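You operate a simulated robot arm through the tools that you are given. There is no shell and no other tool.

The job below is to be done with a simulated robot arm. You get a single attempt, and the scene is never put back.

JOB
Put one of the cartons from the deck of the steel pallet in the blue tray. Take the green pointer and put it on the seat of the blue stool. Put the red knob on top of the white coarse filter. Take the yellow bottle on the deck of the steel pallet and put it away on the top of the low rack. Put the red sign on the workbench top over the drawers away on the top shelf of the grey cart. Open the trolley drawer, put the tape roll on the open end of the workbench top away in the inside of the trolley drawer and shut the drawer again. Pull the grey drawer open. Any order will do. Set down upright: red knob, yellow bottle, red sign.

It is judged by the outcome, as a careful person would: the job done as asked, and still so three seconds after it is handed in. It fails if anything else is knocked over, pushed out of place, dropped, spilled or broken.

ROBOT AND FRAMES
A 5-joint arm with a three-finger gripper on a trunk, on a base that drives. Base frame: it is fixed to the floor where the robot stands at the start and does not move with it; the origin is under the middle of the robot, x ahead of it, y to its left, z up. Lengths are in mm, angles in rad, forces in N, time in s.
With the tool pointing down near the work surface it reaches from about 320 to 660 mm from the robot's upright axis, wherever it stands. Its first joint turns from -2.897 to 2.897 rad. Places, roughly: blue tray (20x27x5 cm) [600, 600, 600]; carton [750, 0, 500]; coarse filter [1250, 500, 750]; green pointer (6x4x2 cm) [600, -100, 600]; grey drawer [100, 2000, 700]; inside of the trolley drawer [-8100, -2500, 700]; red knob (5x5x6 cm) [1000, -100, 600]; red sign [-3500, 1500, 750]; seat of the blue stool [3100, -3300, 400]; tape roll (6x6x2 cm) [-2600, 1500, 800]; top of the low rack [-8200, -4000, 500]; top shelf of the grey cart [100, 3600, 800]; trolley drawer [-8000, -2500, 700]; yellow bottle [1000, 500, 750]. The tool tilts only in the upright plane through the base axis and itself; it spins freely about its own axis. Payload 1.37 kg.
Tool frame: the origin (TCP) lies between the finger pads and is the grasp point; the fingertips stand 16 mm ahead of it; z points along the fingers, y is the line along which they close. Largest opening 101 mm; the body of the gripper starts 82 mm behind the TCP.
Orientation is told as [roll, pitch, yaw] about the base's x, y, z axes, in that order, counted from this pose: with the fingers straight down and closing along the base's y, the tool's x points along the base's -x, its y along +y and its z along -z.

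CONTROLS
- The arm moves only by the tool send_rows. Its argument "moves" is a list of rows, each an object (a shift or turn left out is 0, a gripper value left out holds the last) with "hand": the opening in per cent of the stroke, from 0 (shut) to 100 (fully open); "linear": the shift along the base's x, y, z in units of 400 mm (1.0 is 400 mm), a list of three; "rotation": the turn, a rotation vector about the base's x, y, z in units of 120 degrees (1.0 is 120 degrees), a list of three. In form: [{"hand": hand, "linear": [x, y, z], "rotation": [wx, wy, wz]}, ...]. A call has 1 to 20 rows; each row is the pose to reach, as a shift and turn from the pose commanded when the call began. A call with a number of a shift or a turn outside -1 to 1 is refused whole. A row lasts 0.2 s, in which the tool goes at most 50 mm and 0.15 rad; a call with a longer step from one row to the next is refused whole, and so is a gripper value outside its range. Where a pose cannot be reached the arm comes as near as it can. A force on the tool above 40 N (or 10 N above the force at the start of the call, whichever is more), or a blocked arm, ends the call early, and 0.2 s more pass. Each finger travels about 45 mm/s and halts on what it meets, pressing with about 26 N; the grip force reading is that of the motor and also rises with nothing between the fingers. The clock runs only during rows and for 0.2 s after the last one: add rows that repeat a pose to give the fingers time. It gives the time, the measured TCP pose, the force on the tool (base axes), the opening and the grip force at its end, in the units of the frame above (readings bear some noise), with the torque about the TCP (base axes, N m) and any sound that the robot's microphone picked up, and new pictures: "show" is both (left out), scene, wrist or none.
- Cameras (640 x 400 px; columns grow to the right, rows downward): "scene" is now at [8.9, 203.4, 1335.2]; the picture's right is [0.30, -0.96, 0.00], its down [-0.77, -0.24, -0.60] and it looks along [0.57, 0.18, -0.80] (base axes); focal length 286 px, centre (320, 200). "wrist" rides on the gripper at [72, 20, -104] in the tool frame; the picture's right is [-0.26, 0.96, 0.00], its down [-0.76, -0.21, -0.62] and it looks along [-0.60, -0.16, 0.78] (tool axes); focal length 265 px, centre (320, 200). There is no depth. A picture from a camera that has moved, and an enlarged one, comes with that camera's place and axes in the base frame and with its lens. The place of the scene camera against the robot may be out by one fixed shift of up to 18 mm in any direction.
- raise_lower(by): slides the trunk up (or, below 0, down) by that many mm; the arm and the scene camera ride with it, the base frame stays. It gives what a move gives, with no picture.
- steer(legs): drives the robot by 1 to 6 legs, each [ahead, left, turn to the left] in mm, mm and rad, along the robot's own axes; the way and the turn of a leg run together, so that a leg with both is an arc; at most 1500 mm and 3.142 rad a leg. The arm and the cameras ride along, it lands a little off, and it stops where it bumps. It gives what a move gives, and a new picture of the scene camera.
- turn_head(pan, tilt): turns the head with the scene camera to pan (to the left, within 2.705 rad either way) and tilt (down, from -0.506 to 1.204), counted from straight ahead of the robot. It gives what a move gives, and a new picture of the scene camera.
- enlarge(camera, box): a new picture of the part [left, top, right, bottom] of that camera's present view, enlarged. It takes no simulated time.
- close_job(): hands the job in; it is judged then, once.

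Nothing tells you exact positions but the pictures and the camera data. Unless the task says otherwise, let go and move clear before handing in.

The tools are called after "Emit:" by a JSON object that holds its "name" and its "arguments". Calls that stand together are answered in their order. send_rows: Moves the arm, as the interface text tells. Its arguments: {"type":"object","properties":{"moves":{"type":"array"},"show":{"type":"string","enum":["both","scene","wrist","none"]}},"required":["moves"]} The other tools are called the same way: raise_lower (by) slides the trunk up or down; steer (legs) drives the base; turn_head (pan, tilt) turns the head that bears the scene camera; enlarge (camera, box) takes an enlarged picture of a part of a camera's view; close_job () hands the job in.

At the start:

```text
t: 0.0
position: [422.2, 107.0, 847.0]
tool_rot: [-0.001, -0.001, 0.0]
wrist_force: [0.9, -0.1, 0.1]
wrist_torque: [0.01, -0.01, -0.01]
grip_width: 100.5
finger_force: 0.0
trunk travel left (down, up): [-300.0, 290.0]
robot x, y, heading: [1.7, 3.9, -0.002]
head pan, tilt: [0.3, 0.93]
```

scene: 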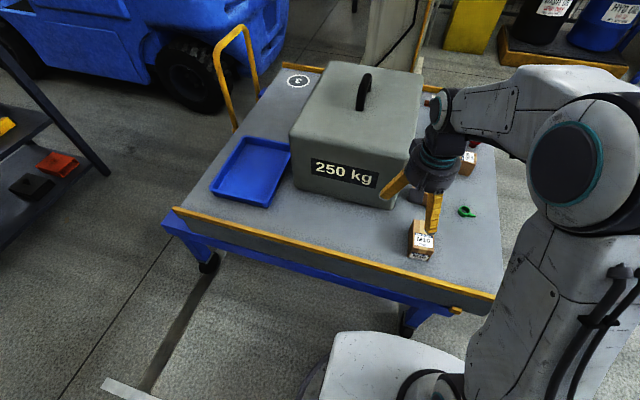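
wrist: 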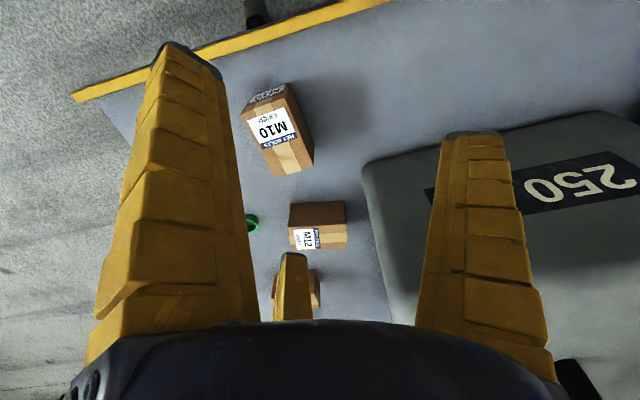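

I see a steel pallet trolley with a 250 kg block, a blue tray, several small cartons and a green item. I'll look around with the head before moving.

Emit:
{"name": "turn_head", "arguments": {"pan": 0.0, "tilt": 0.6}}

Emit:
{"name": "turn_head", "arguments": {"pan": 0.6, "tilt": 0.6}}

Emit:
{"name": "turn_head", "arguments": {"pan": 1.4, "tilt": 0.4}}

Emit:
{"name": "turn_head", "arguments": {"pan": 2.5, "tilt": 0.3}}

Emit:
{"name": "turn_head", "arguments": {"pan": -0.9, "tilt": 0.4}}

Emit:
{"name": "turn_head", "arguments": {"pan": -2.2, "tilt": 0.3}}

```text
t: 0.8
position: [421.7, 106.3, 846.7]
tool_rot: [-0.001, -0.001, -0.002]
wrist_force: [0.9, 0.2, -0.3]
wrist_torque: [0.02, 0.01, 0.04]
grip_width: 100.5
finger_force: 0.1
trunk travel left (down, up): [-300.0, 290.0]
robot x, y, heading: [-4.5, 3.7, -0.001]
head pan, tilt: [0.0, 0.6]
camera scene: at [26.7, 181.5, 1362.1], right [0.0, -1.0, 0.0], down [-0.57, 0.0, -0.82], along [0.82, 0.0, -0.57], focal length 286 px, centre (320, 200)
```

scene: 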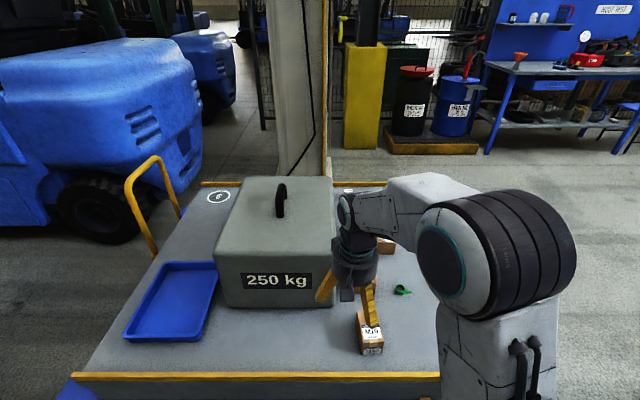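

```text
t: 1.8
position: [421.4, 106.2, 847.4]
tool_rot: [-0.001, 0.0, -0.001]
wrist_force: [0.0, 0.0, -0.2]
wrist_torque: [0.03, 0.02, -0.02]
grip_width: 100.7
finger_force: 0.0
trunk travel left (down, up): [-300.0, 290.0]
robot x, y, heading: [-0.0, 0.5, -0.002]
head pan, tilt: [0.6, 0.6]
camera scene: at [11.4, 231.3, 1362.1], right [0.56, -0.83, 0.0], down [-0.47, -0.32, -0.83], along [0.68, 0.47, -0.56], focal length 286 px, centre (320, 200)
```

scene: 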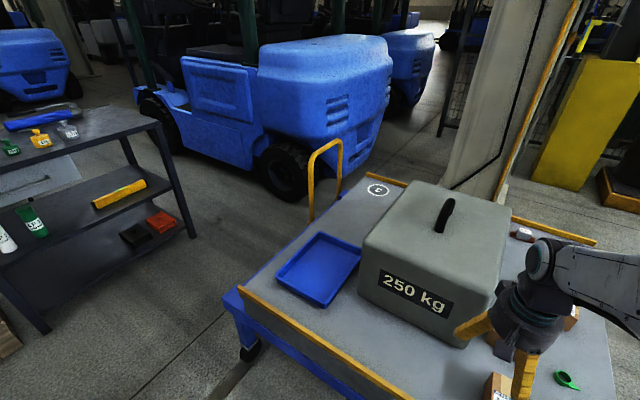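

```text
t: 3.0
position: [421.7, 105.7, 847.1]
tool_rot: [0.001, 0.0, 0.001]
wrist_force: [0.4, -0.2, 0.7]
wrist_torque: [-0.01, -0.04, -0.01]
grip_width: 100.6
finger_force: 0.1
trunk travel left (down, up): [-300.0, 290.0]
robot x, y, heading: [-1.5, 0.8, -0.002]
head pan, tilt: [1.4, 0.4]
camera scene: at [-45.8, 272.7, 1380.3], right [0.99, -0.17, 0.0], down [-0.07, -0.38, -0.92], along [0.16, 0.91, -0.39], focal length 286 px, centre (320, 200)
```

scene: 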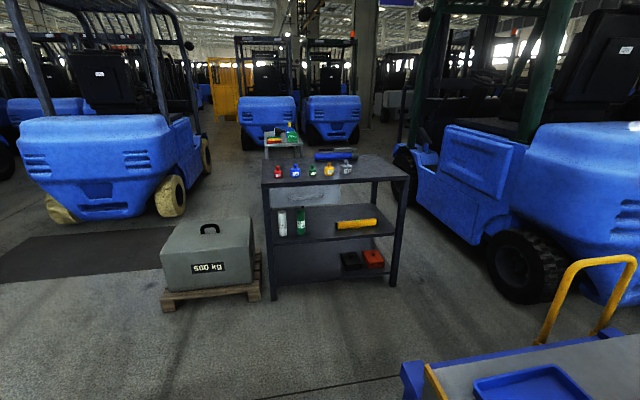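

```text
t: 4.3
position: [422.2, 106.2, 846.3]
tool_rot: [-0.001, 0.0, -0.001]
wrist_force: [0.5, 0.9, 0.6]
wrist_torque: [0.01, 0.05, -0.01]
grip_width: 100.5
finger_force: 0.1
trunk travel left (down, up): [-300.0, 290.0]
robot x, y, heading: [2.6, 2.2, 0.004]
head pan, tilt: [2.499, 0.3]
camera scene: at [-136.3, 237.5, 1389.6], right [0.6, 0.8, 0.0], down [0.24, -0.18, -0.96], along [-0.76, 0.57, -0.3], focal length 286 px, centre (320, 200)
```

scene: 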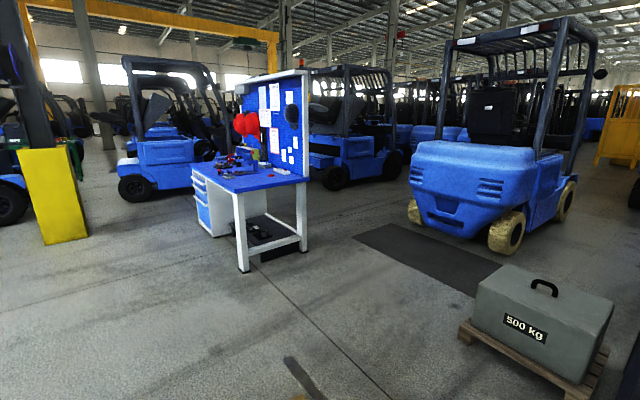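

```text
t: 7.2
position: [421.8, 107.6, 847.4]
tool_rot: [0.0, 0.0, 0.0]
wrist_force: [1.0, -0.1, -0.2]
wrist_torque: [0.01, -0.01, 0.03]
grip_width: 100.6
finger_force: 0.1
trunk travel left (down, up): [-300.0, 290.0]
robot x, y, heading: [-1.6, 0.3, -0.002]
head pan, tilt: [-0.901, 0.4]
camera scene: at [-4.1, 108.9, 1380.4], right [-0.78, -0.62, 0.0], down [-0.24, 0.3, -0.92], along [0.57, -0.72, -0.39], focal length 286 px, centre (320, 200)
```

scene: 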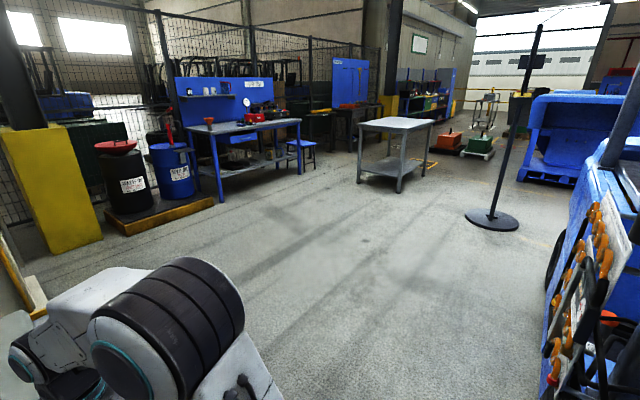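

```text
t: 8.6
position: [421.5, 106.9, 846.9]
tool_rot: [0.001, 0.001, 0.0]
wrist_force: [1.0, -0.1, -0.2]
wrist_torque: [0.0, -0.02, 0.02]
grip_width: 100.6
finger_force: 0.0
trunk travel left (down, up): [-300.0, 290.0]
robot x, y, heading: [2.3, 2.5, 0.001]
head pan, tilt: [-2.201, 0.3]
camera scene: at [-116.6, 106.0, 1389.6], right [-0.81, 0.59, 0.0], down [0.17, 0.24, -0.96], along [-0.56, -0.77, -0.3], focal length 286 px, centre (320, 200)
```

scene: 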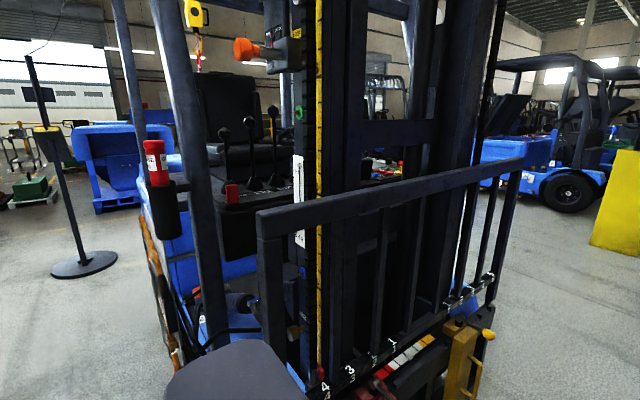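

The pallet is in front, with a dark rack at left (probably the grey drawer), a grey workbench with a stool at right, and a forklift close behind me. I'll raise the trunk to see behind the block.

Emit:
{"name": "raise_lower", "arguments": {"by": 285}}

Emit:
{"name": "turn_head", "arguments": {"pan": 0.1, "tilt": 0.8}}

Emit:
{"name": "enlarge", "arguments": {"camera": "scene", "box": [200, 100, 520, 300]}}

Emit:
{"name": "turn_head", "arguments": {"pan": 0.6, "tilt": 0.8}}

Emit:
{"name": "enlarge", "arguments": {"camera": "scene", "box": [320, 150, 640, 350]}}

```text
t: 11.5
position: [421.7, 107.2, 1131.9]
tool_rot: [0.001, 0.001, 0.0]
wrist_force: [-0.8, 0.3, -0.2]
wrist_torque: [0.02, 0.03, -0.04]
grip_width: 100.7
finger_force: 0.0
trunk travel left (down, up): [-585.0, 5.0]
robot x, y, heading: [0.9, 1.4, -0.002]
head pan, tilt: [-2.201, 0.3]
```

```text
t: 13.6
position: [422.6, 107.0, 1132.5]
tool_rot: [0.0, 0.001, 0.001]
wrist_force: [0.5, 0.5, -0.3]
wrist_torque: [0.0, 0.03, 0.01]
grip_width: 100.8
finger_force: 0.1
trunk travel left (down, up): [-585.0, 5.0]
robot x, y, heading: [-1.2, 1.5, 0.0]
head pan, tilt: [0.099, 0.799]
camera scene: at [18.7, 189.4, 1630.3], right [0.1, -1.0, 0.0], down [-0.71, -0.07, -0.7], along [0.69, 0.07, -0.72], focal length 286 px, centre (320, 200)
```

scene: 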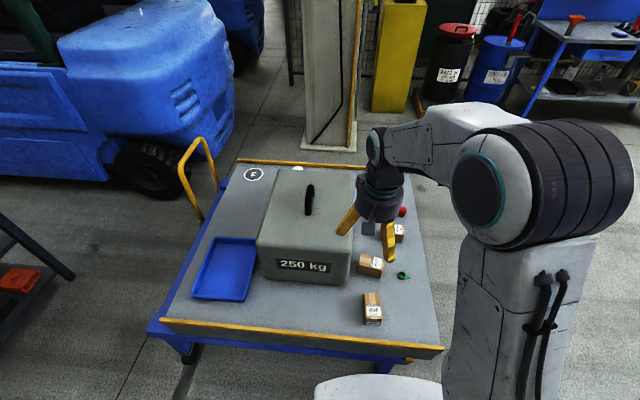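

```text
2.00 times, centred on (360, 200) of scene
camera zoom: at [18.7, 189.4, 1630.3], right [0.1, -1.0, 0.0], down [-0.71, -0.07, -0.7], along [0.69, 0.07, -0.72], focal length 571 px, centre (240, 200)
```

zoom: 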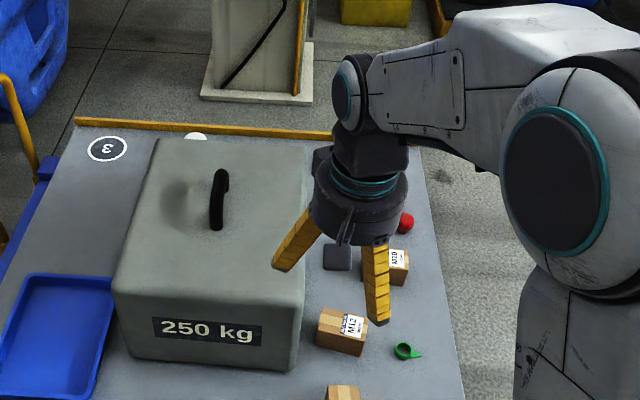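

```text
t: 14.6
position: [421.7, 106.8, 1133.0]
tool_rot: [0.002, 0.0, 0.001]
wrist_force: [-0.5, -0.3, -0.6]
wrist_torque: [0.0, 0.0, 0.02]
grip_width: 100.4
finger_force: 0.0
trunk travel left (down, up): [-585.0, 5.0]
robot x, y, heading: [-0.0, -2.0, -0.003]
head pan, tilt: [0.6, 0.799]
camera scene: at [5.0, 227.0, 1630.3], right [0.56, -0.83, 0.0], down [-0.59, -0.4, -0.7], along [0.58, 0.39, -0.72], focal length 286 px, centre (320, 200)
```

scene: 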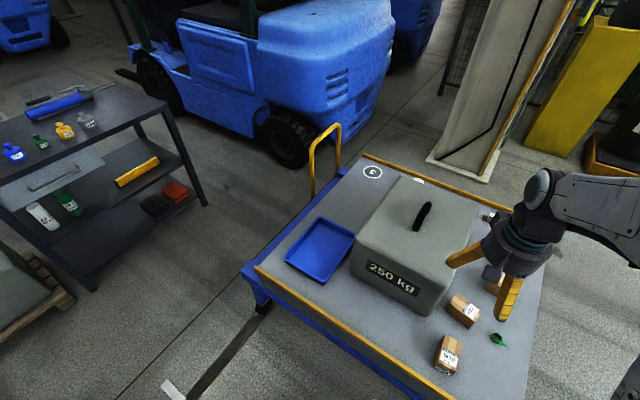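

```text
2.00 times, centred on (480, 250) of scene
camera zoom: at [5.0, 227.0, 1630.3], right [0.56, -0.83, 0.0], down [-0.59, -0.4, -0.7], along [0.58, 0.39, -0.72], focal length 571 px, centre (0, 100)
```

zoom: 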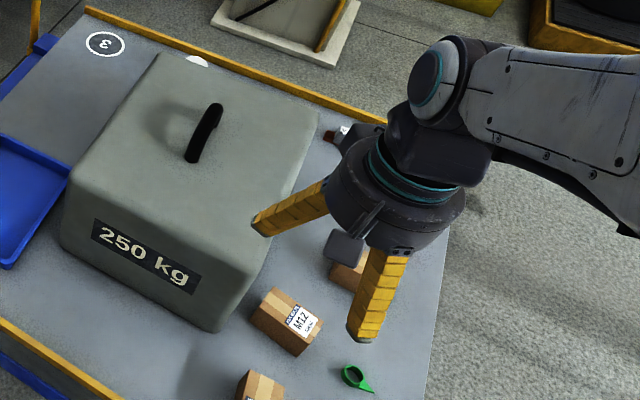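

Deck is roughly x 360–1320, y −190–790; a white dome (likely the coarse filter) is just behind the block and the red knob is at the right rear. I'll come back down and look at the front cartons with the wrist camera.

Emit:
{"name": "raise_lower", "arguments": {"by": -285}}

Emit:
{"name": "turn_head", "arguments": {"pan": 0.0, "tilt": 0.9}}

Emit:
{"name": "send_rows", "arguments": {"moves": [{"hand": 100, "linear": [0, -0.12, 0]}, {"linear": [0, -0.24, 0]}, {"linear": [0, -0.36, 0]}, {"linear": [0, -0.36, 0]}], "show": "both"}}

```text
t: 17.4
position: [421.2, 105.9, 846.7]
tool_rot: [0.0, -0.001, 0.0]
wrist_force: [-0.8, -0.6, -0.1]
wrist_torque: [-0.01, -0.04, -0.02]
grip_width: 100.6
finger_force: 0.0
trunk travel left (down, up): [-300.0, 290.0]
robot x, y, heading: [-0.4, 0.5, -0.001]
head pan, tilt: [0.6, 0.799]
```

```text
t: 18.4
position: [422.9, 107.4, 845.9]
tool_rot: [-0.001, 0.0, 0.0]
wrist_force: [0.2, 0.2, -0.3]
wrist_torque: [0.02, 0.0, -0.02]
grip_width: 100.4
finger_force: 0.0
trunk travel left (down, up): [-300.0, 290.0]
robot x, y, heading: [-1.6, -0.7, 0.002]
head pan, tilt: [0.0, 0.901]
camera scene: at [13.9, 181.5, 1337.4], right [0.0, -1.0, 0.0], down [-0.78, 0.0, -0.62], along [0.62, 0.0, -0.78], focal length 286 px, centre (320, 200)
```

scene: 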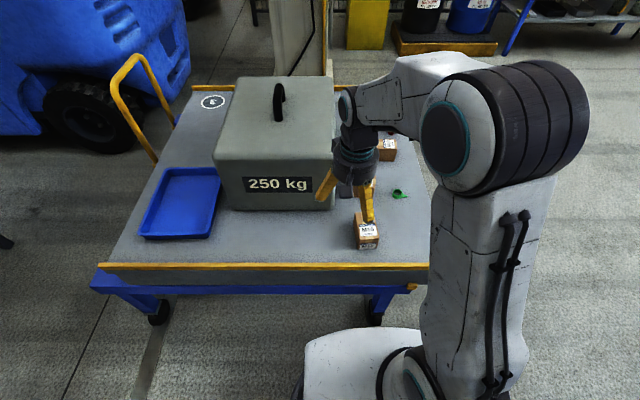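

```text
t: 19.4
position: [420.4, -38.0, 847.6]
tool_rot: [-0.001, 0.001, 0.001]
wrist_force: [0.4, 0.9, 0.3]
wrist_torque: [0.02, 0.0, 0.0]
grip_width: 100.5
finger_force: 0.1
trunk travel left (down, up): [-300.0, 290.0]
robot x, y, heading: [3.0, 0.3, -0.002]
head pan, tilt: [0.0, 0.901]
camera scene: at [13.9, 181.2, 1337.4], right [0.0, -1.0, 0.0], down [-0.78, 0.0, -0.62], along [0.62, 0.0, -0.78], focal length 286 px, centre (320, 200)
camera wrist: at [348.7, -18.1, 950.8], right [0.26, 0.96, 0.0], down [0.76, -0.21, 0.62], along [0.6, -0.16, -0.78], focal length 265 px, centre (320, 200)
```

scene: 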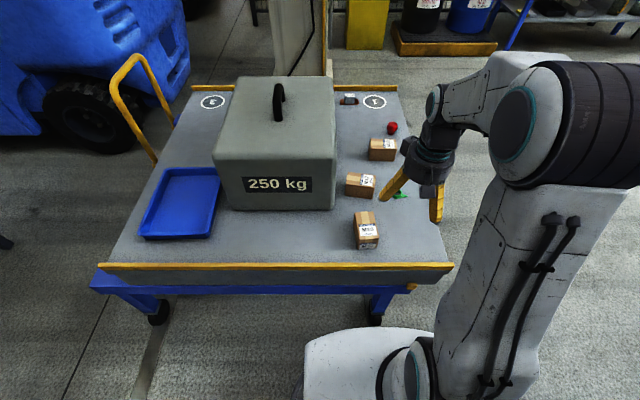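
wrist: 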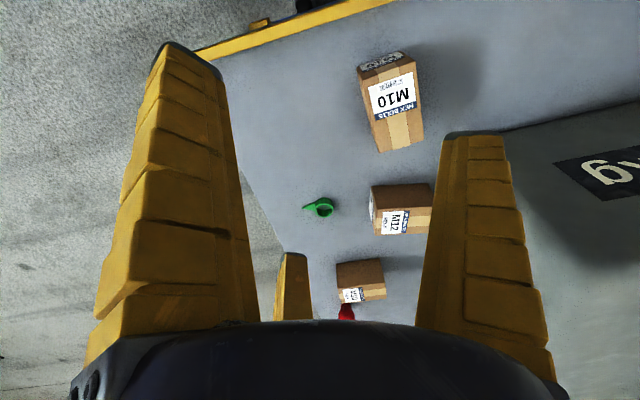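

I see M10, M12 and a third carton, the green ring pointer and the red knob now. I'll enlarge the wrist view for precise corners.

Emit:
{"name": "enlarge", "arguments": {"camera": "wrist", "box": [280, 30, 480, 155]}}

Emit:
{"name": "enlarge", "arguments": {"camera": "scene", "box": [300, 80, 460, 260]}}

Emit:
{"name": "enlarge", "arguments": {"camera": "wrist", "box": [260, 160, 460, 320]}}

```text
3.20 times, centred on (380, 92) of wrist
camera zoom: at [348.7, -18.1, 950.8], right [0.26, 0.96, 0.0], down [0.76, -0.21, 0.62], along [0.6, -0.16, -0.78], focal length 849 px, centre (128, 544)
```

zoom: 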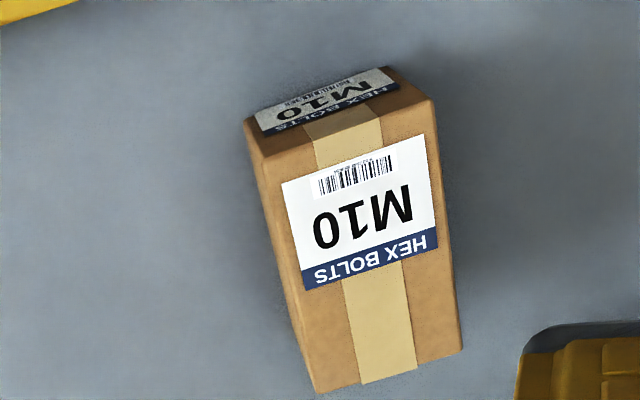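

```text
2.22 times, centred on (380, 170) of scene
camera zoom: at [13.9, 181.2, 1337.4], right [0.0, -1.0, 0.0], down [-0.78, 0.0, -0.62], along [0.62, 0.0, -0.78], focal length 635 px, centre (187, 267)
```

zoom: 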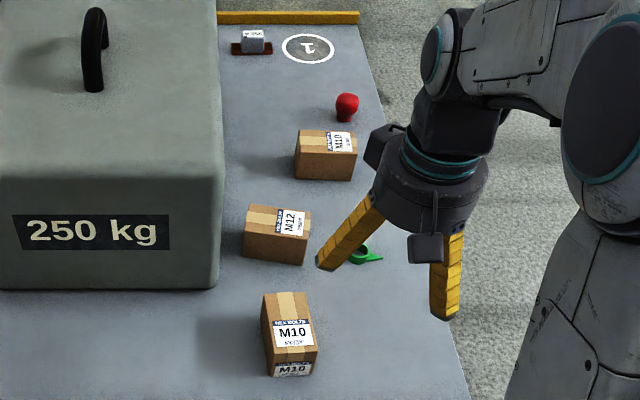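

```text
2.50 times, centred on (360, 240) of wrist
camera zoom: at [348.7, -18.1, 950.8], right [0.26, 0.96, 0.0], down [0.76, -0.21, 0.62], along [0.6, -0.16, -0.78], focal length 664 px, centre (220, 100)
```

zoom: 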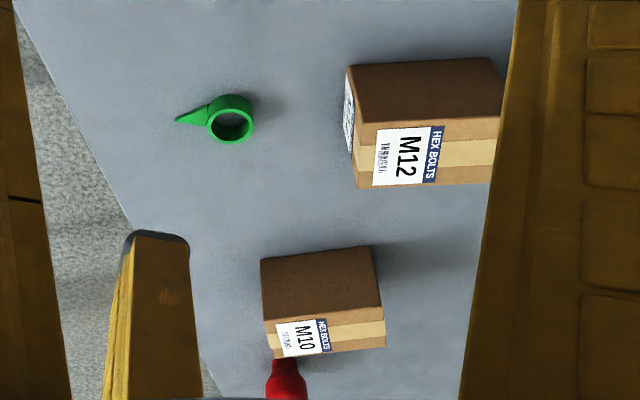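

M10's top is at about (478, 38, 648), 92×56 mm, yaw ≈ 0.065, with the deck at z ≈ 593. I'll move above it and check before descending.

Emit:
{"name": "send_rows", "arguments": {"moves": [{"hand": 100, "linear": [0.07, 0.09, 0], "rotation": [0, 0, 0.015]}, {"linear": [0.1425, 0.19, 0], "rotation": [0, 0, 0.031]}, {"linear": [0.1425, 0.19, -0.12], "rotation": [0, 0, 0.031]}, {"linear": [0.1425, 0.19, -0.24], "rotation": [0, 0, 0.031]}, {"linear": [0.1425, 0.19, -0.32], "rotation": [0, 0, 0.031]}, {"linear": [0.1425, 0.19, -0.32], "rotation": [0, 0, 0.031]}], "show": "both"}}

```text
t: 20.8
position: [478.8, 39.2, 718.6]
tool_rot: [-0.001, 0.002, 0.065]
wrist_force: [0.2, 0.1, 0.8]
wrist_torque: [0.0, 0.03, 0.0]
grip_width: 100.6
finger_force: 0.1
trunk travel left (down, up): [-300.0, 290.0]
robot x, y, heading: [-2.7, -2.7, 0.002]
head pan, tilt: [0.0, 0.901]
camera scene: at [14.1, 181.5, 1337.3], right [0.0, -1.0, 0.0], down [-0.78, 0.0, -0.62], along [0.62, 0.0, -0.78], focal length 286 px, centre (320, 200)
camera wrist: at [406.1, 53.0, 821.8], right [0.2, 0.98, 0.0], down [0.77, -0.16, 0.62], along [0.61, -0.12, -0.78], focal length 265 px, centre (320, 200)
```

scene: 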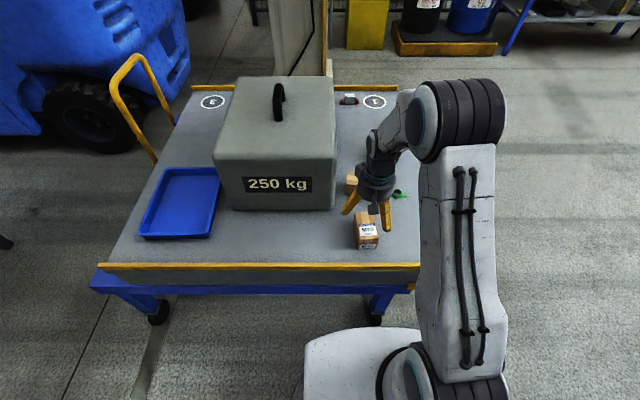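
wrist: 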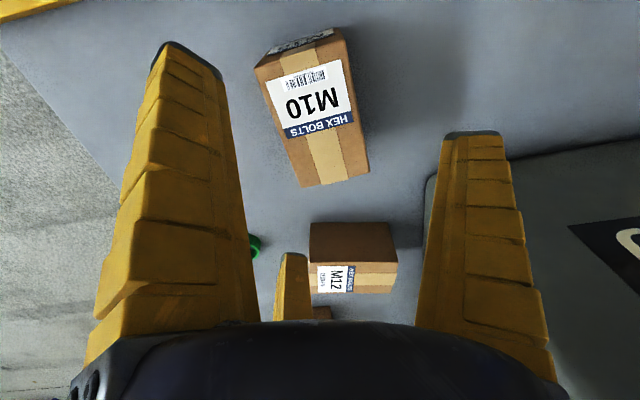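

The gripper is aligned over M10. Descending to z≈620 and closing.

Emit:
{"name": "send_rows", "arguments": {"moves": [{"hand": 100, "linear": [0, 0, -0.1]}, {"linear": [0, 0, -0.2]}, {"linear": [0, 0, -0.24]}, {"hand": 40, "linear": [0, 0, -0.24]}, {"linear": [0, 0, -0.24]}, {"linear": [0, 0, -0.24]}, {"linear": [0, 0, -0.24]}, {"linear": [0, 0, -0.24]}], "show": "wrist"}}

```text
t: 21.5
position: [480.6, 38.4, 640.0]
tool_rot: [0.0, -0.003, 0.061]
wrist_force: [-4.8, -2.0, 15.4]
wrist_torque: [-0.52, 0.04, -0.27]
grip_width: 103.1
finger_force: 0.2
trunk travel left (down, up): [-300.0, 290.0]
robot x, y, heading: [-2.3, 1.6, -0.002]
head pan, tilt: [0.0, 0.901]
stopped in row 3: the force on the tool passed its limit at 42 N (the readings are from after the stop); the commanded pose is now the measured one
camera wrist: at [406.6, 52.0, 743.5], right [0.21, 0.98, 0.0], down [0.76, -0.16, 0.62], along [0.61, -0.13, -0.78], focal length 265 px, centre (320, 200)
```

wrist: 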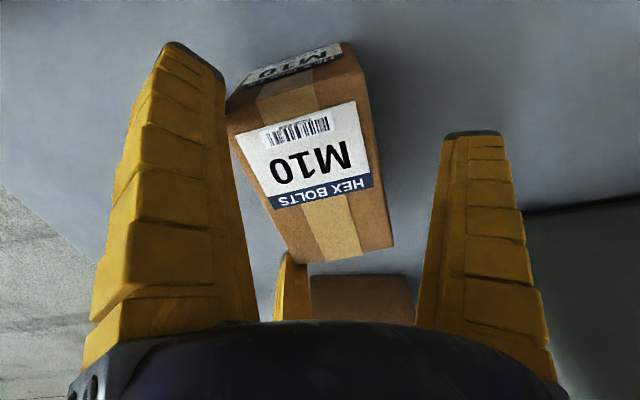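

Contact came early: the force points at TCP −y side, and the wrist view really shows three yellow fingers (one at +y, two at −y). I'll lift off and watch the fingers close in free air to learn how they move.

Emit:
{"name": "send_rows", "arguments": {"moves": [{"hand": 100, "linear": [0, 0, 0.1]}, {"linear": [0, 0, 0.2]}, {"linear": [0, 0, 0.3]}, {"linear": [0, 0, 0.3]}], "show": "both"}}

Emit:
{"name": "send_rows", "arguments": {"moves": [{"hand": 50}, {"hand": 50}, {"hand": 50}, {"hand": 50}, {"hand": 50}], "show": "both"}}

Emit:
{"name": "enlarge", "arguments": {"camera": "scene", "box": [300, 120, 460, 260]}}

Emit:
{"name": "send_rows", "arguments": {"moves": [{"hand": 0}, {"hand": 0}, {"hand": 0}, {"hand": 0}, {"hand": 0}, {"hand": 0}], "show": "both"}}

Emit:
{"name": "enlarge", "arguments": {"camera": "scene", "box": [300, 120, 460, 260]}}

```text
t: 22.5
position: [481.4, 39.4, 758.9]
tool_rot: [-0.002, -0.005, 0.064]
wrist_force: [-0.2, -0.3, -0.2]
wrist_torque: [-0.01, -0.07, 0.0]
grip_width: 100.6
finger_force: 0.0
trunk travel left (down, up): [-300.0, 290.0]
robot x, y, heading: [4.0, -1.4, -0.001]
head pan, tilt: [0.0, 0.901]
camera scene: at [13.9, 181.4, 1337.3], right [0.0, -1.0, 0.0], down [-0.78, 0.0, -0.62], along [0.62, 0.0, -0.78], focal length 286 px, centre (320, 200)
camera wrist: at [407.4, 52.8, 862.0], right [0.2, 0.98, 0.0], down [0.77, -0.16, 0.62], along [0.61, -0.13, -0.78], focal length 265 px, centre (320, 200)
```

scene: 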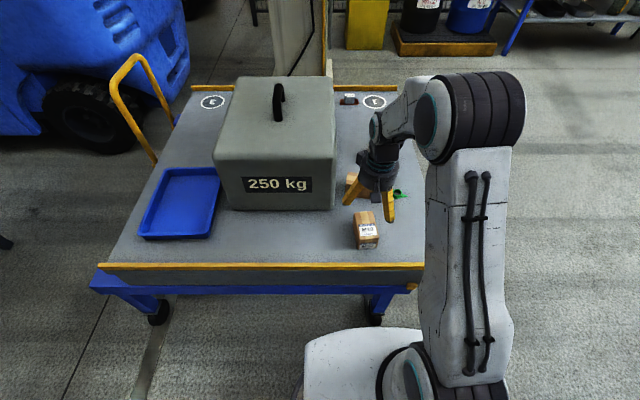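
wrist: 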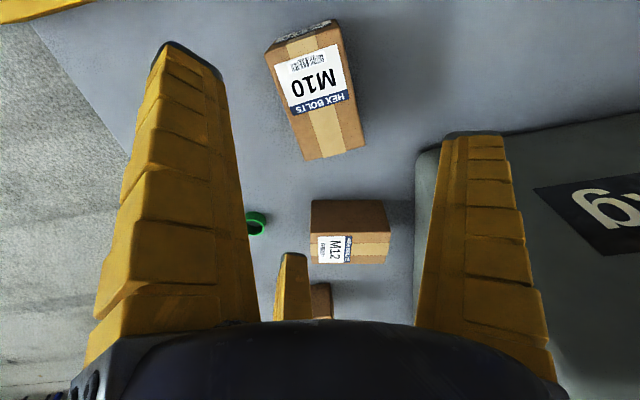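

```text
t: 23.7
position: [480.5, 38.0, 758.2]
tool_rot: [0.0, -0.002, 0.063]
wrist_force: [0.3, -0.3, -0.2]
wrist_torque: [0.03, 0.04, 0.01]
grip_width: 54.2
finger_force: 2.9
trunk travel left (down, up): [-300.0, 290.0]
robot x, y, heading: [0.7, -0.3, 0.002]
head pan, tilt: [0.0, 0.901]
camera scene: at [14.0, 181.4, 1337.3], right [0.0, -1.0, 0.0], down [-0.78, 0.0, -0.62], along [0.62, 0.0, -0.78], focal length 286 px, centre (320, 200)
camera wrist: at [407.5, 52.7, 861.6], right [0.2, 0.98, 0.0], down [0.77, -0.16, 0.62], along [0.61, -0.13, -0.78], focal length 265 px, centre (320, 200)
```

scene: 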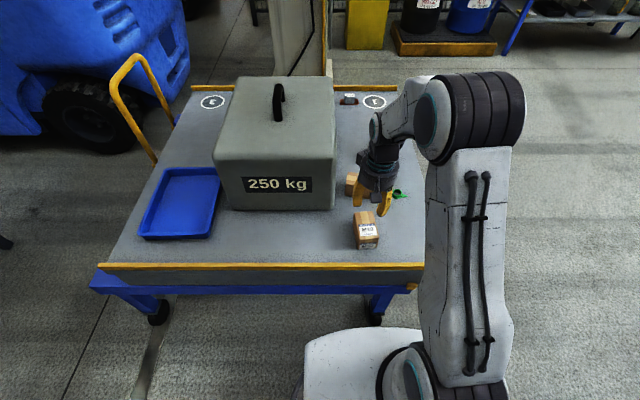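
wrist: 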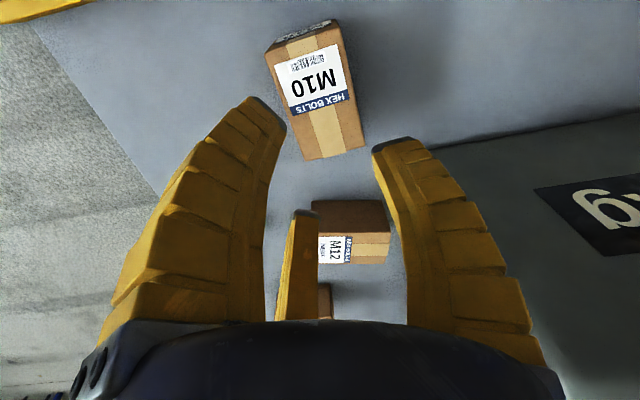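

```text
2.86 times, centred on (380, 190) of scene
camera zoom: at [14.0, 181.4, 1337.3], right [0.0, -1.0, 0.0], down [-0.78, 0.0, -0.62], along [0.62, 0.0, -0.78], focal length 816 px, centre (149, 229)
```

zoom: 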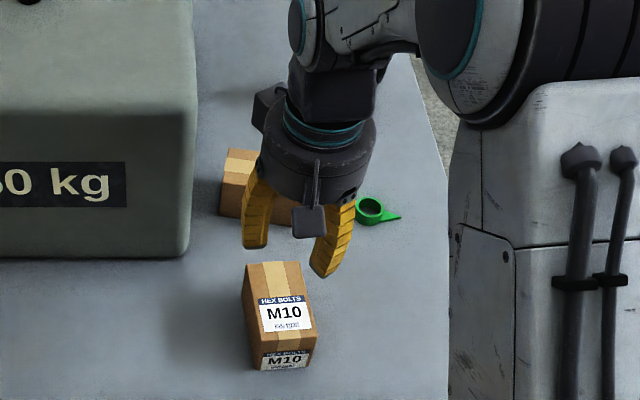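

```text
t: 25.1
position: [480.5, 38.6, 760.3]
tool_rot: [-0.001, -0.005, 0.064]
wrist_force: [-0.1, 0.0, 0.3]
wrist_torque: [0.02, 0.0, -0.02]
grip_width: 0.0
finger_force: 25.9
trunk travel left (down, up): [-300.0, 290.0]
robot x, y, heading: [-1.7, 1.3, 0.002]
head pan, tilt: [0.0, 0.901]
camera scene: at [14.1, 181.4, 1337.3], right [0.0, -1.0, 0.0], down [-0.78, 0.0, -0.62], along [0.62, 0.0, -0.78], focal length 286 px, centre (320, 200)
camera wrist: at [407.5, 52.7, 861.6], right [0.2, 0.98, 0.0], down [0.77, -0.16, 0.62], along [0.61, -0.13, -0.78], focal length 265 px, centre (320, 200)
```

scene: 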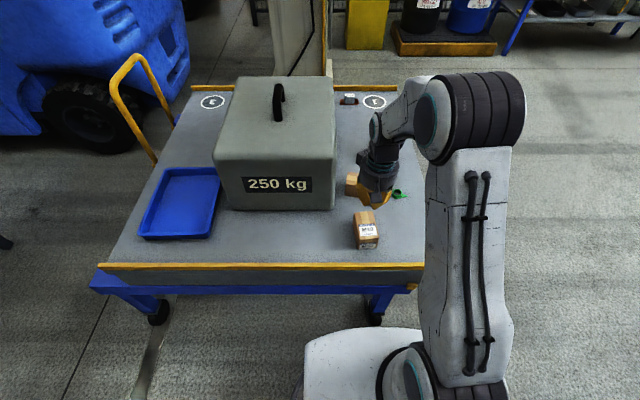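
wrist: 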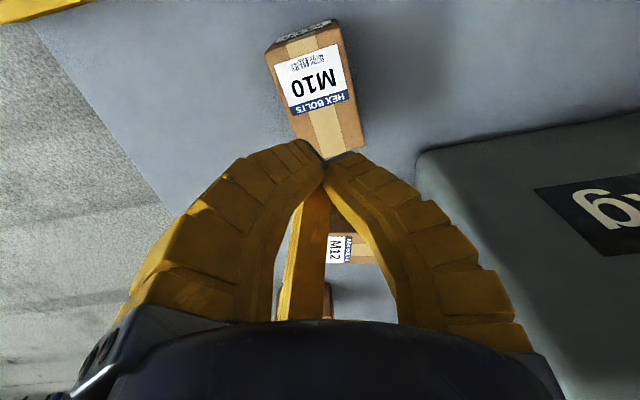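

```text
2.86 times, centred on (380, 190) of scene
camera zoom: at [14.1, 181.4, 1337.3], right [0.0, -1.0, 0.0], down [-0.78, 0.0, -0.62], along [0.62, 0.0, -0.78], focal length 816 px, centre (149, 229)
```

zoom: 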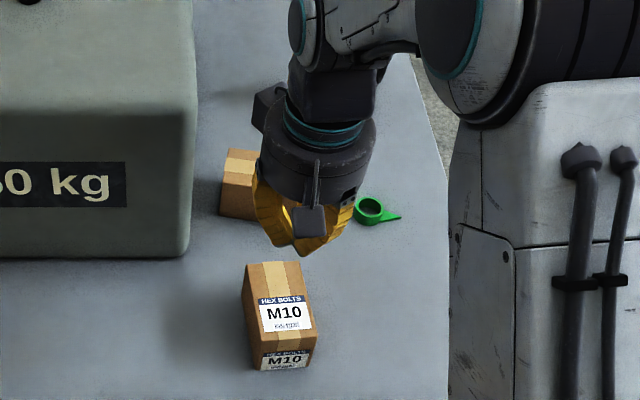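

It is actually a three-finger centric hand: one finger at tool +y, two at 120° either side. I'll turn the tool so the single finger meets the carton's far end and the other two grip its long sides, then regrip.

Emit:
{"name": "send_rows", "arguments": {"moves": [{"hand": 100, "rotation": [0, 0, -0.07]}, {"rotation": [0, 0, -0.14]}, {"rotation": [0, 0, -0.21]}, {"rotation": [0, 0, -0.28]}, {"rotation": [0, 0, -0.35]}, {"rotation": [0, 0, -0.42]}, {"rotation": [0, 0, -0.49]}, {"rotation": [0, 0, -0.56]}, {"rotation": [0, 0, -0.63]}, {"rotation": [0, 0, -0.7]}, {"linear": [0.03, 0.002, 0], "rotation": [0, 0, -0.75]}, {"linear": [0.03, 0.002, -0.1], "rotation": [0, 0, -0.75]}, {"linear": [0.03, 0.002, -0.15], "rotation": [0, 0, -0.75]}, {"linear": [0.03, 0.002, -0.15], "rotation": [0, 0, -0.75]}], "show": "both"}}

```text
t: 28.1
position: [494.7, 37.1, 699.2]
tool_rot: [0.0, 0.001, -1.511]
wrist_force: [-1.5, -0.4, 0.9]
wrist_torque: [0.0, 0.01, 0.0]
grip_width: 100.7
finger_force: 0.2
trunk travel left (down, up): [-300.0, 290.0]
robot x, y, heading: [1.2, 0.6, 0.001]
head pan, tilt: [0.0, 0.901]
camera scene: at [14.1, 181.4, 1337.3], right [0.0, -1.0, 0.0], down [-0.78, 0.0, -0.62], along [0.62, 0.0, -0.78], focal length 286 px, centre (320, 200)
camera wrist: at [508.5, 110.0, 802.0], right [0.98, -0.2, 0.0], down [-0.16, -0.77, 0.62], along [-0.13, -0.61, -0.78], focal length 265 px, centre (320, 200)
```

scene: 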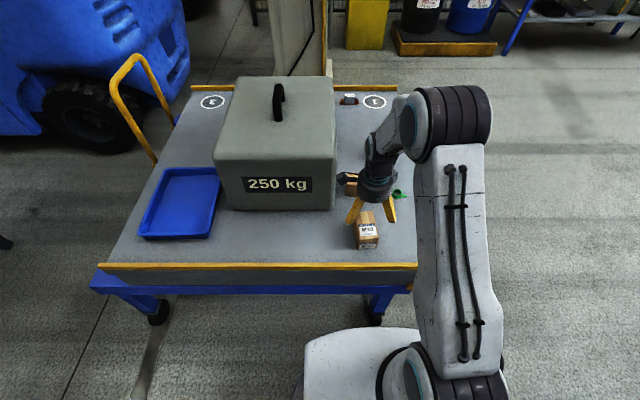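
wrist: 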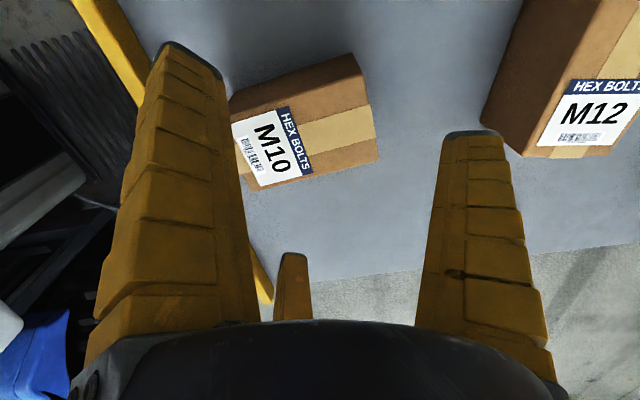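

The hand straddles M10 with the single finger past its far end. Descending and closing.

Emit:
{"name": "send_rows", "arguments": {"moves": [{"hand": 100, "linear": [0, 0.002, -0.06]}, {"linear": [0, 0.002, -0.12]}, {"linear": [0, 0.002, -0.16]}, {"linear": [0, 0.002, -0.19]}, {"linear": [0, 0.002, -0.19]}], "show": "both"}}

Emit:
{"name": "enlarge", "arguments": {"camera": "scene", "box": [300, 120, 460, 260]}}

```text
t: 29.3
position: [493.3, 40.2, 622.8]
tool_rot: [0.0, -0.001, -1.508]
wrist_force: [0.3, -0.3, -0.2]
wrist_torque: [0.0, 0.0, -0.02]
grip_width: 100.5
finger_force: 0.0
trunk travel left (down, up): [-300.0, 290.0]
robot x, y, heading: [-0.2, -0.6, -0.001]
head pan, tilt: [0.0, 0.901]
camera scene: at [14.1, 181.4, 1337.3], right [0.0, -1.0, 0.0], down [-0.78, 0.0, -0.62], along [0.62, 0.0, -0.78], focal length 286 px, centre (320, 200)
camera wrist: at [509.2, 111.4, 725.9], right [0.98, -0.2, 0.0], down [-0.16, -0.77, 0.62], along [-0.13, -0.61, -0.78], focal length 265 px, centre (320, 200)
```

scene: 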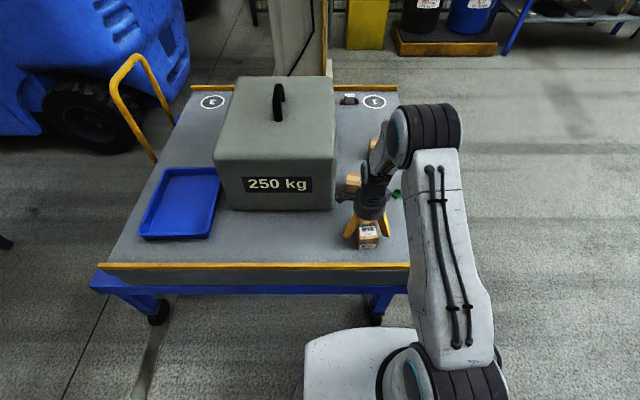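
wrist: 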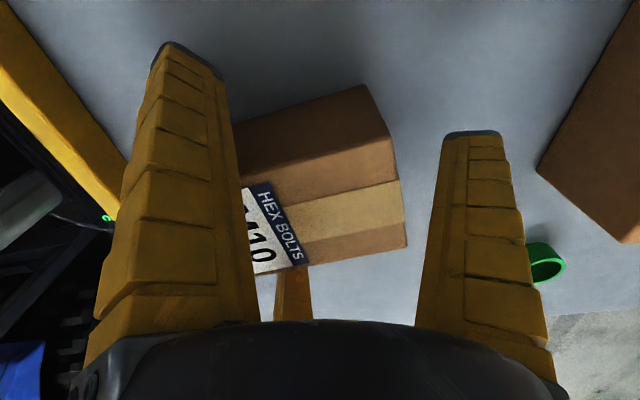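

```text
2.86 times, centred on (380, 190) of scene
camera zoom: at [14.1, 181.4, 1337.3], right [0.0, -1.0, 0.0], down [-0.78, 0.0, -0.62], along [0.62, 0.0, -0.78], focal length 816 px, centre (149, 229)
```

zoom: 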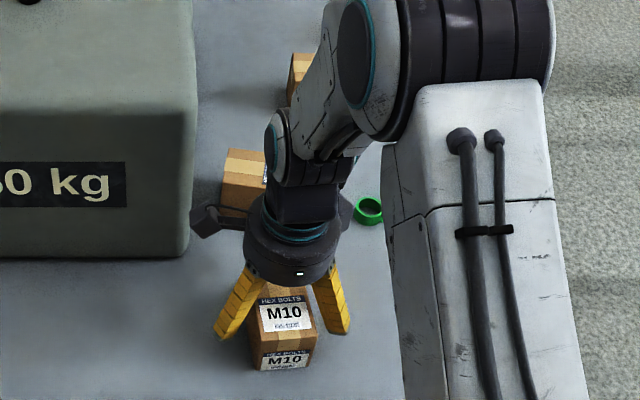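

The fingers straddle M10 with no contact. Closing now.

Emit:
{"name": "send_rows", "arguments": {"moves": [{"hand": 60}, {"hand": 40}, {"hand": 25}, {"hand": 25}, {"hand": 25}, {"hand": 25}, {"hand": 25}], "show": "wrist"}}

Emit:
{"name": "enlarge", "arguments": {"camera": "scene", "box": [300, 120, 460, 260]}}

```text
t: 30.9
position: [494.2, 38.9, 623.3]
tool_rot: [0.002, -0.002, -1.507]
wrist_force: [-2.7, 0.6, 0.0]
wrist_torque: [0.06, 0.28, 0.08]
grip_width: 69.1
finger_force: 26.5
trunk travel left (down, up): [-300.0, 290.0]
robot x, y, heading: [4.3, -5.4, -0.003]
head pan, tilt: [0.0, 0.901]
camera wrist: at [508.9, 111.4, 726.2], right [0.98, -0.2, 0.0], down [-0.16, -0.77, 0.62], along [-0.13, -0.61, -0.78], focal length 265 px, centre (320, 200)
```

wrist: 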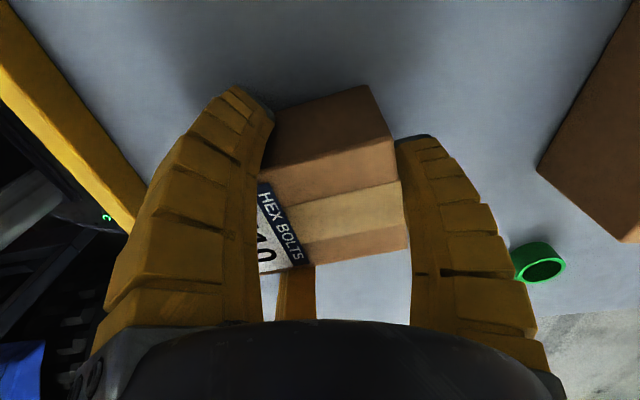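

```text
2.86 times, centred on (380, 190) of scene
camera zoom: at [13.9, 181.4, 1337.4], right [0.0, -1.0, 0.0], down [-0.78, 0.0, -0.62], along [0.62, 0.0, -0.78], focal length 816 px, centre (149, 229)
```

zoom: 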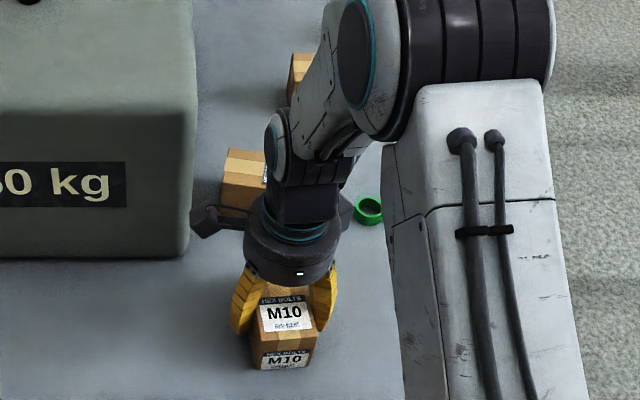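

Gripped at 69 mm on all three sides. Lifting.

Emit:
{"name": "send_rows", "arguments": {"moves": [{"hand": 25, "linear": [0, 0, 0.05]}, {"linear": [0, 0, 0.15]}, {"linear": [0, 0, 0.25]}, {"linear": [0, 0, 0.25]}], "show": "both"}}

```text
t: 31.9
position: [493.1, 39.8, 723.9]
tool_rot: [0.0, 0.0, -1.509]
wrist_force: [-0.3, -0.6, -3.7]
wrist_torque: [-0.01, -0.05, 0.0]
grip_width: 69.3
finger_force: 26.5
trunk travel left (down, up): [-300.0, 290.0]
robot x, y, heading: [-0.1, 0.8, -0.001]
head pan, tilt: [0.0, 0.901]
camera scene: at [14.1, 181.4, 1337.3], right [0.0, -1.0, 0.0], down [-0.78, 0.0, -0.62], along [0.62, 0.0, -0.78], focal length 286 px, centre (320, 200)
camera wrist: at [508.1, 111.3, 825.8], right [0.98, -0.2, 0.0], down [-0.16, -0.77, 0.62], along [-0.13, -0.61, -0.78], focal length 265 px, centre (320, 200)
```

scene: 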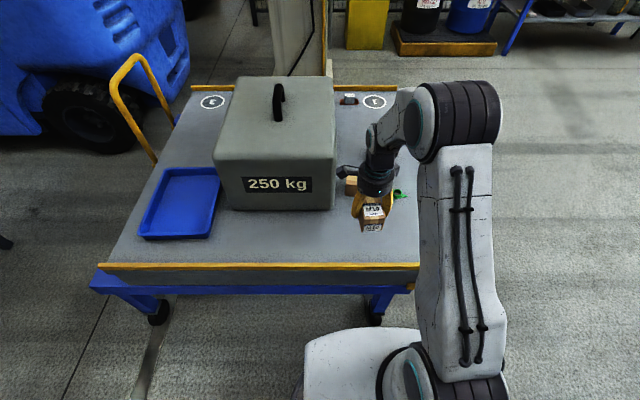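
wrist: 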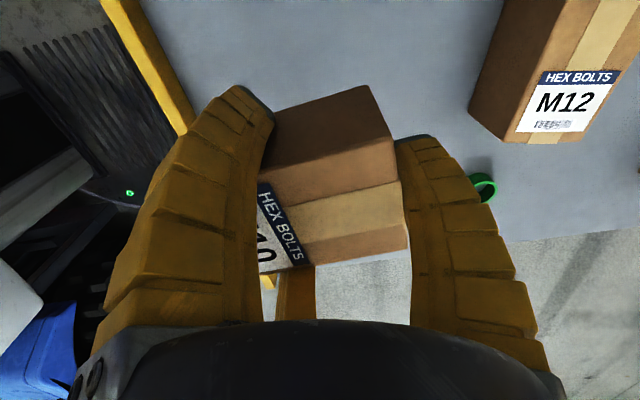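

Carton is held. I'll retract the arm from the block and drive left to face the tray.

Emit:
{"name": "send_rows", "arguments": {"moves": [{"hand": 25, "linear": [-0.1, 0, 0.05]}, {"linear": [-0.2, 0, 0.1]}, {"linear": [-0.22, 0, 0.1]}], "show": "none"}}

Emit:
{"name": "steer", "arguments": {"legs": [[0, 540, 0]]}}

```text
t: 32.7
position: [404.3, 38.5, 763.7]
tool_rot: [0.0, 0.0, -1.508]
wrist_force: [0.2, 0.6, -3.8]
wrist_torque: [-0.02, -0.1, 0.05]
grip_width: 69.3
finger_force: 26.0
trunk travel left (down, up): [-300.0, 290.0]
robot x, y, heading: [0.1, -0.1, -0.002]
head pan, tilt: [0.0, 0.901]
```

```text
t: 35.8
position: [409.0, 573.4, 761.7]
tool_rot: [0.0, 0.0, -1.514]
wrist_force: [-0.2, 0.4, -3.6]
wrist_torque: [0.0, -0.02, 0.0]
grip_width: 68.8
finger_force: 26.1
trunk travel left (down, up): [-300.0, 290.0]
robot x, y, heading: [0.5, 537.5, -0.008]
head pan, tilt: [0.0, 0.901]
camera scene: at [17.7, 718.6, 1337.3], right [-0.01, -1.0, 0.0], down [-0.78, 0.01, -0.62], along [0.62, 0.0, -0.78], focal length 286 px, centre (320, 200)
```

scene: 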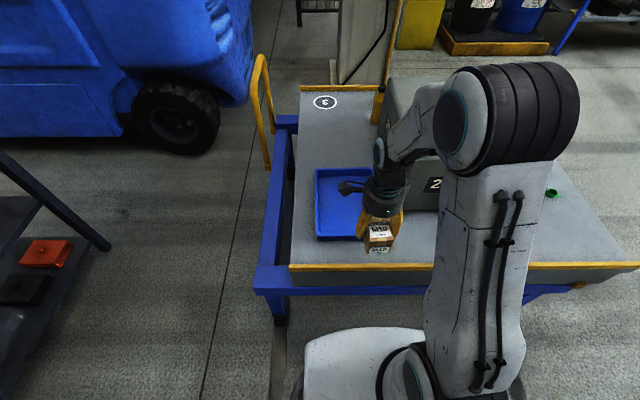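

The tray is ahead; its footprint is about x 460–710, y 510–720. I'll move the carton over its middle.

Emit:
{"name": "send_rows", "arguments": {"moves": [{"hand": 25, "linear": [0.11, 0.03, 0]}, {"linear": [0.22, 0.06, 0]}, {"linear": [0.33, 0.09, 0]}, {"linear": [0.44, 0.0975, 0]}, {"linear": [0.44, 0.0975, -0.1]}, {"linear": [0.44, 0.0975, -0.1]}], "show": "both"}}

```text
t: 37.2
position: [584.7, 613.6, 720.4]
tool_rot: [0.001, 0.003, -1.515]
wrist_force: [-0.1, 0.7, -4.1]
wrist_torque: [-0.02, -0.03, 0.02]
grip_width: 69.0
finger_force: 25.9
trunk travel left (down, up): [-300.0, 290.0]
robot x, y, heading: [-1.6, 532.7, -0.006]
head pan, tilt: [0.0, 0.901]
camera scene: at [18.0, 718.6, 1337.3], right [-0.01, -1.0, 0.0], down [-0.78, 0.01, -0.62], along [0.62, 0.0, -0.78], focal length 286 px, centre (320, 200)
camera wrist: at [599.6, 685.2, 823.8], right [0.98, -0.21, 0.0], down [-0.16, -0.77, 0.62], along [-0.13, -0.61, -0.78], focal length 265 px, centre (320, 200)
```

scene: 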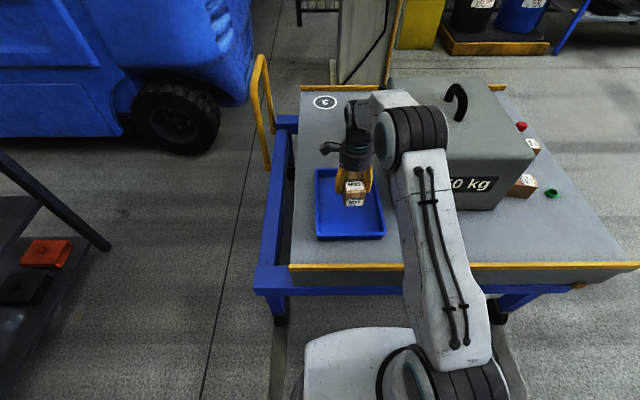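
wrist: 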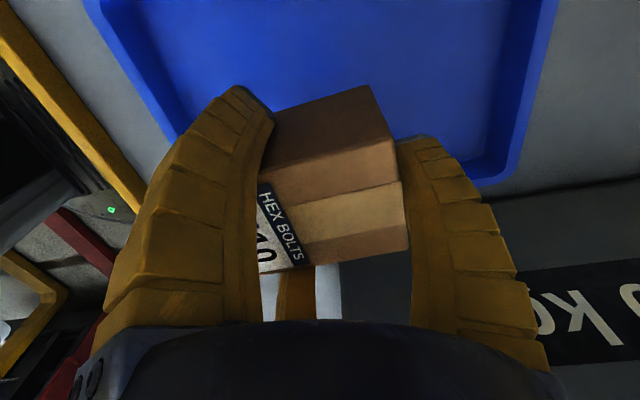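

The carton is over the tray with room on all sides. Lowering it gently.

Emit:
{"name": "send_rows", "arguments": {"moves": [{"hand": 25, "linear": [0, 0.02, -0.08]}, {"linear": [0, 0.02, -0.15]}, {"linear": [0, 0.02, -0.19]}, {"linear": [0, 0.02, -0.21]}, {"linear": [0, 0.02, -0.22]}, {"linear": [0, 0.02, -0.22]}], "show": "both"}}

```text
t: 38.6
position: [583.8, 620.2, 634.9]
tool_rot: [0.0, 0.0, -1.517]
wrist_force: [0.4, -0.4, -3.3]
wrist_torque: [0.03, -0.02, 0.01]
grip_width: 69.0
finger_force: 25.6
trunk travel left (down, up): [-300.0, 290.0]
robot x, y, heading: [0.6, 538.5, -0.009]
head pan, tilt: [0.0, 0.901]
camera scene: at [17.9, 718.6, 1337.3], right [-0.01, -1.0, 0.0], down [-0.78, 0.01, -0.62], along [0.62, 0.0, -0.78], focal length 286 px, centre (320, 200)
camera wrist: at [599.3, 692.2, 737.3], right [0.98, -0.21, 0.0], down [-0.17, -0.77, 0.62], along [-0.13, -0.61, -0.78], focal length 265 px, centre (320, 200)
```

scene: 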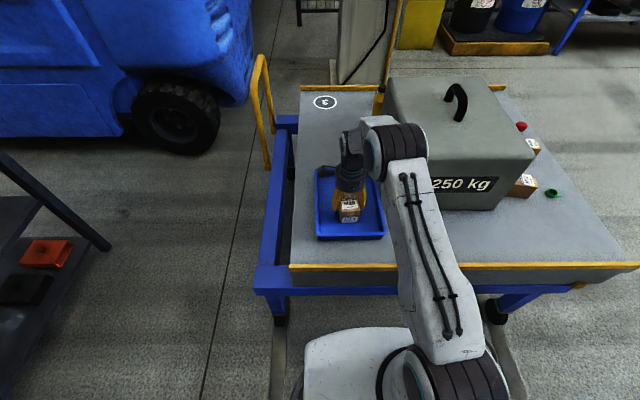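
wrist: 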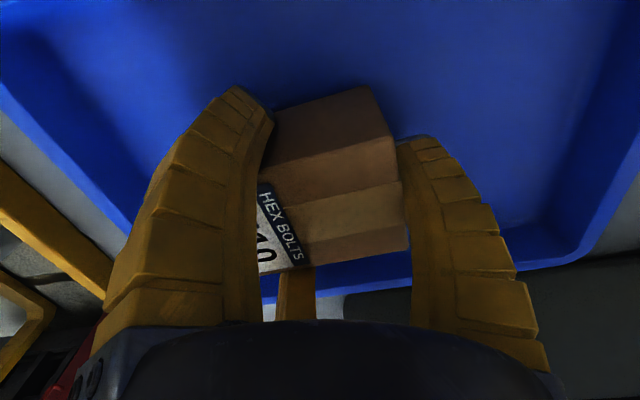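

Emit:
{"name": "send_rows", "arguments": {"moves": [{"hand": 25, "linear": [0, 0, -0.008]}, {"linear": [0, 0, -0.015]}, {"linear": [0, 0, -0.02]}, {"linear": [0, 0, -0.02]}], "show": "none"}}

```text
t: 39.6
position: [583.6, 620.4, 628.4]
tool_rot: [-0.001, 0.0, -1.514]
wrist_force: [-1.1, -0.5, 11.6]
wrist_torque: [-0.02, 0.93, 0.04]
grip_width: 69.1
finger_force: 25.5
trunk travel left (down, up): [-300.0, 290.0]
robot x, y, heading: [1.2, 536.7, -0.008]
head pan, tilt: [0.0, 0.901]
```

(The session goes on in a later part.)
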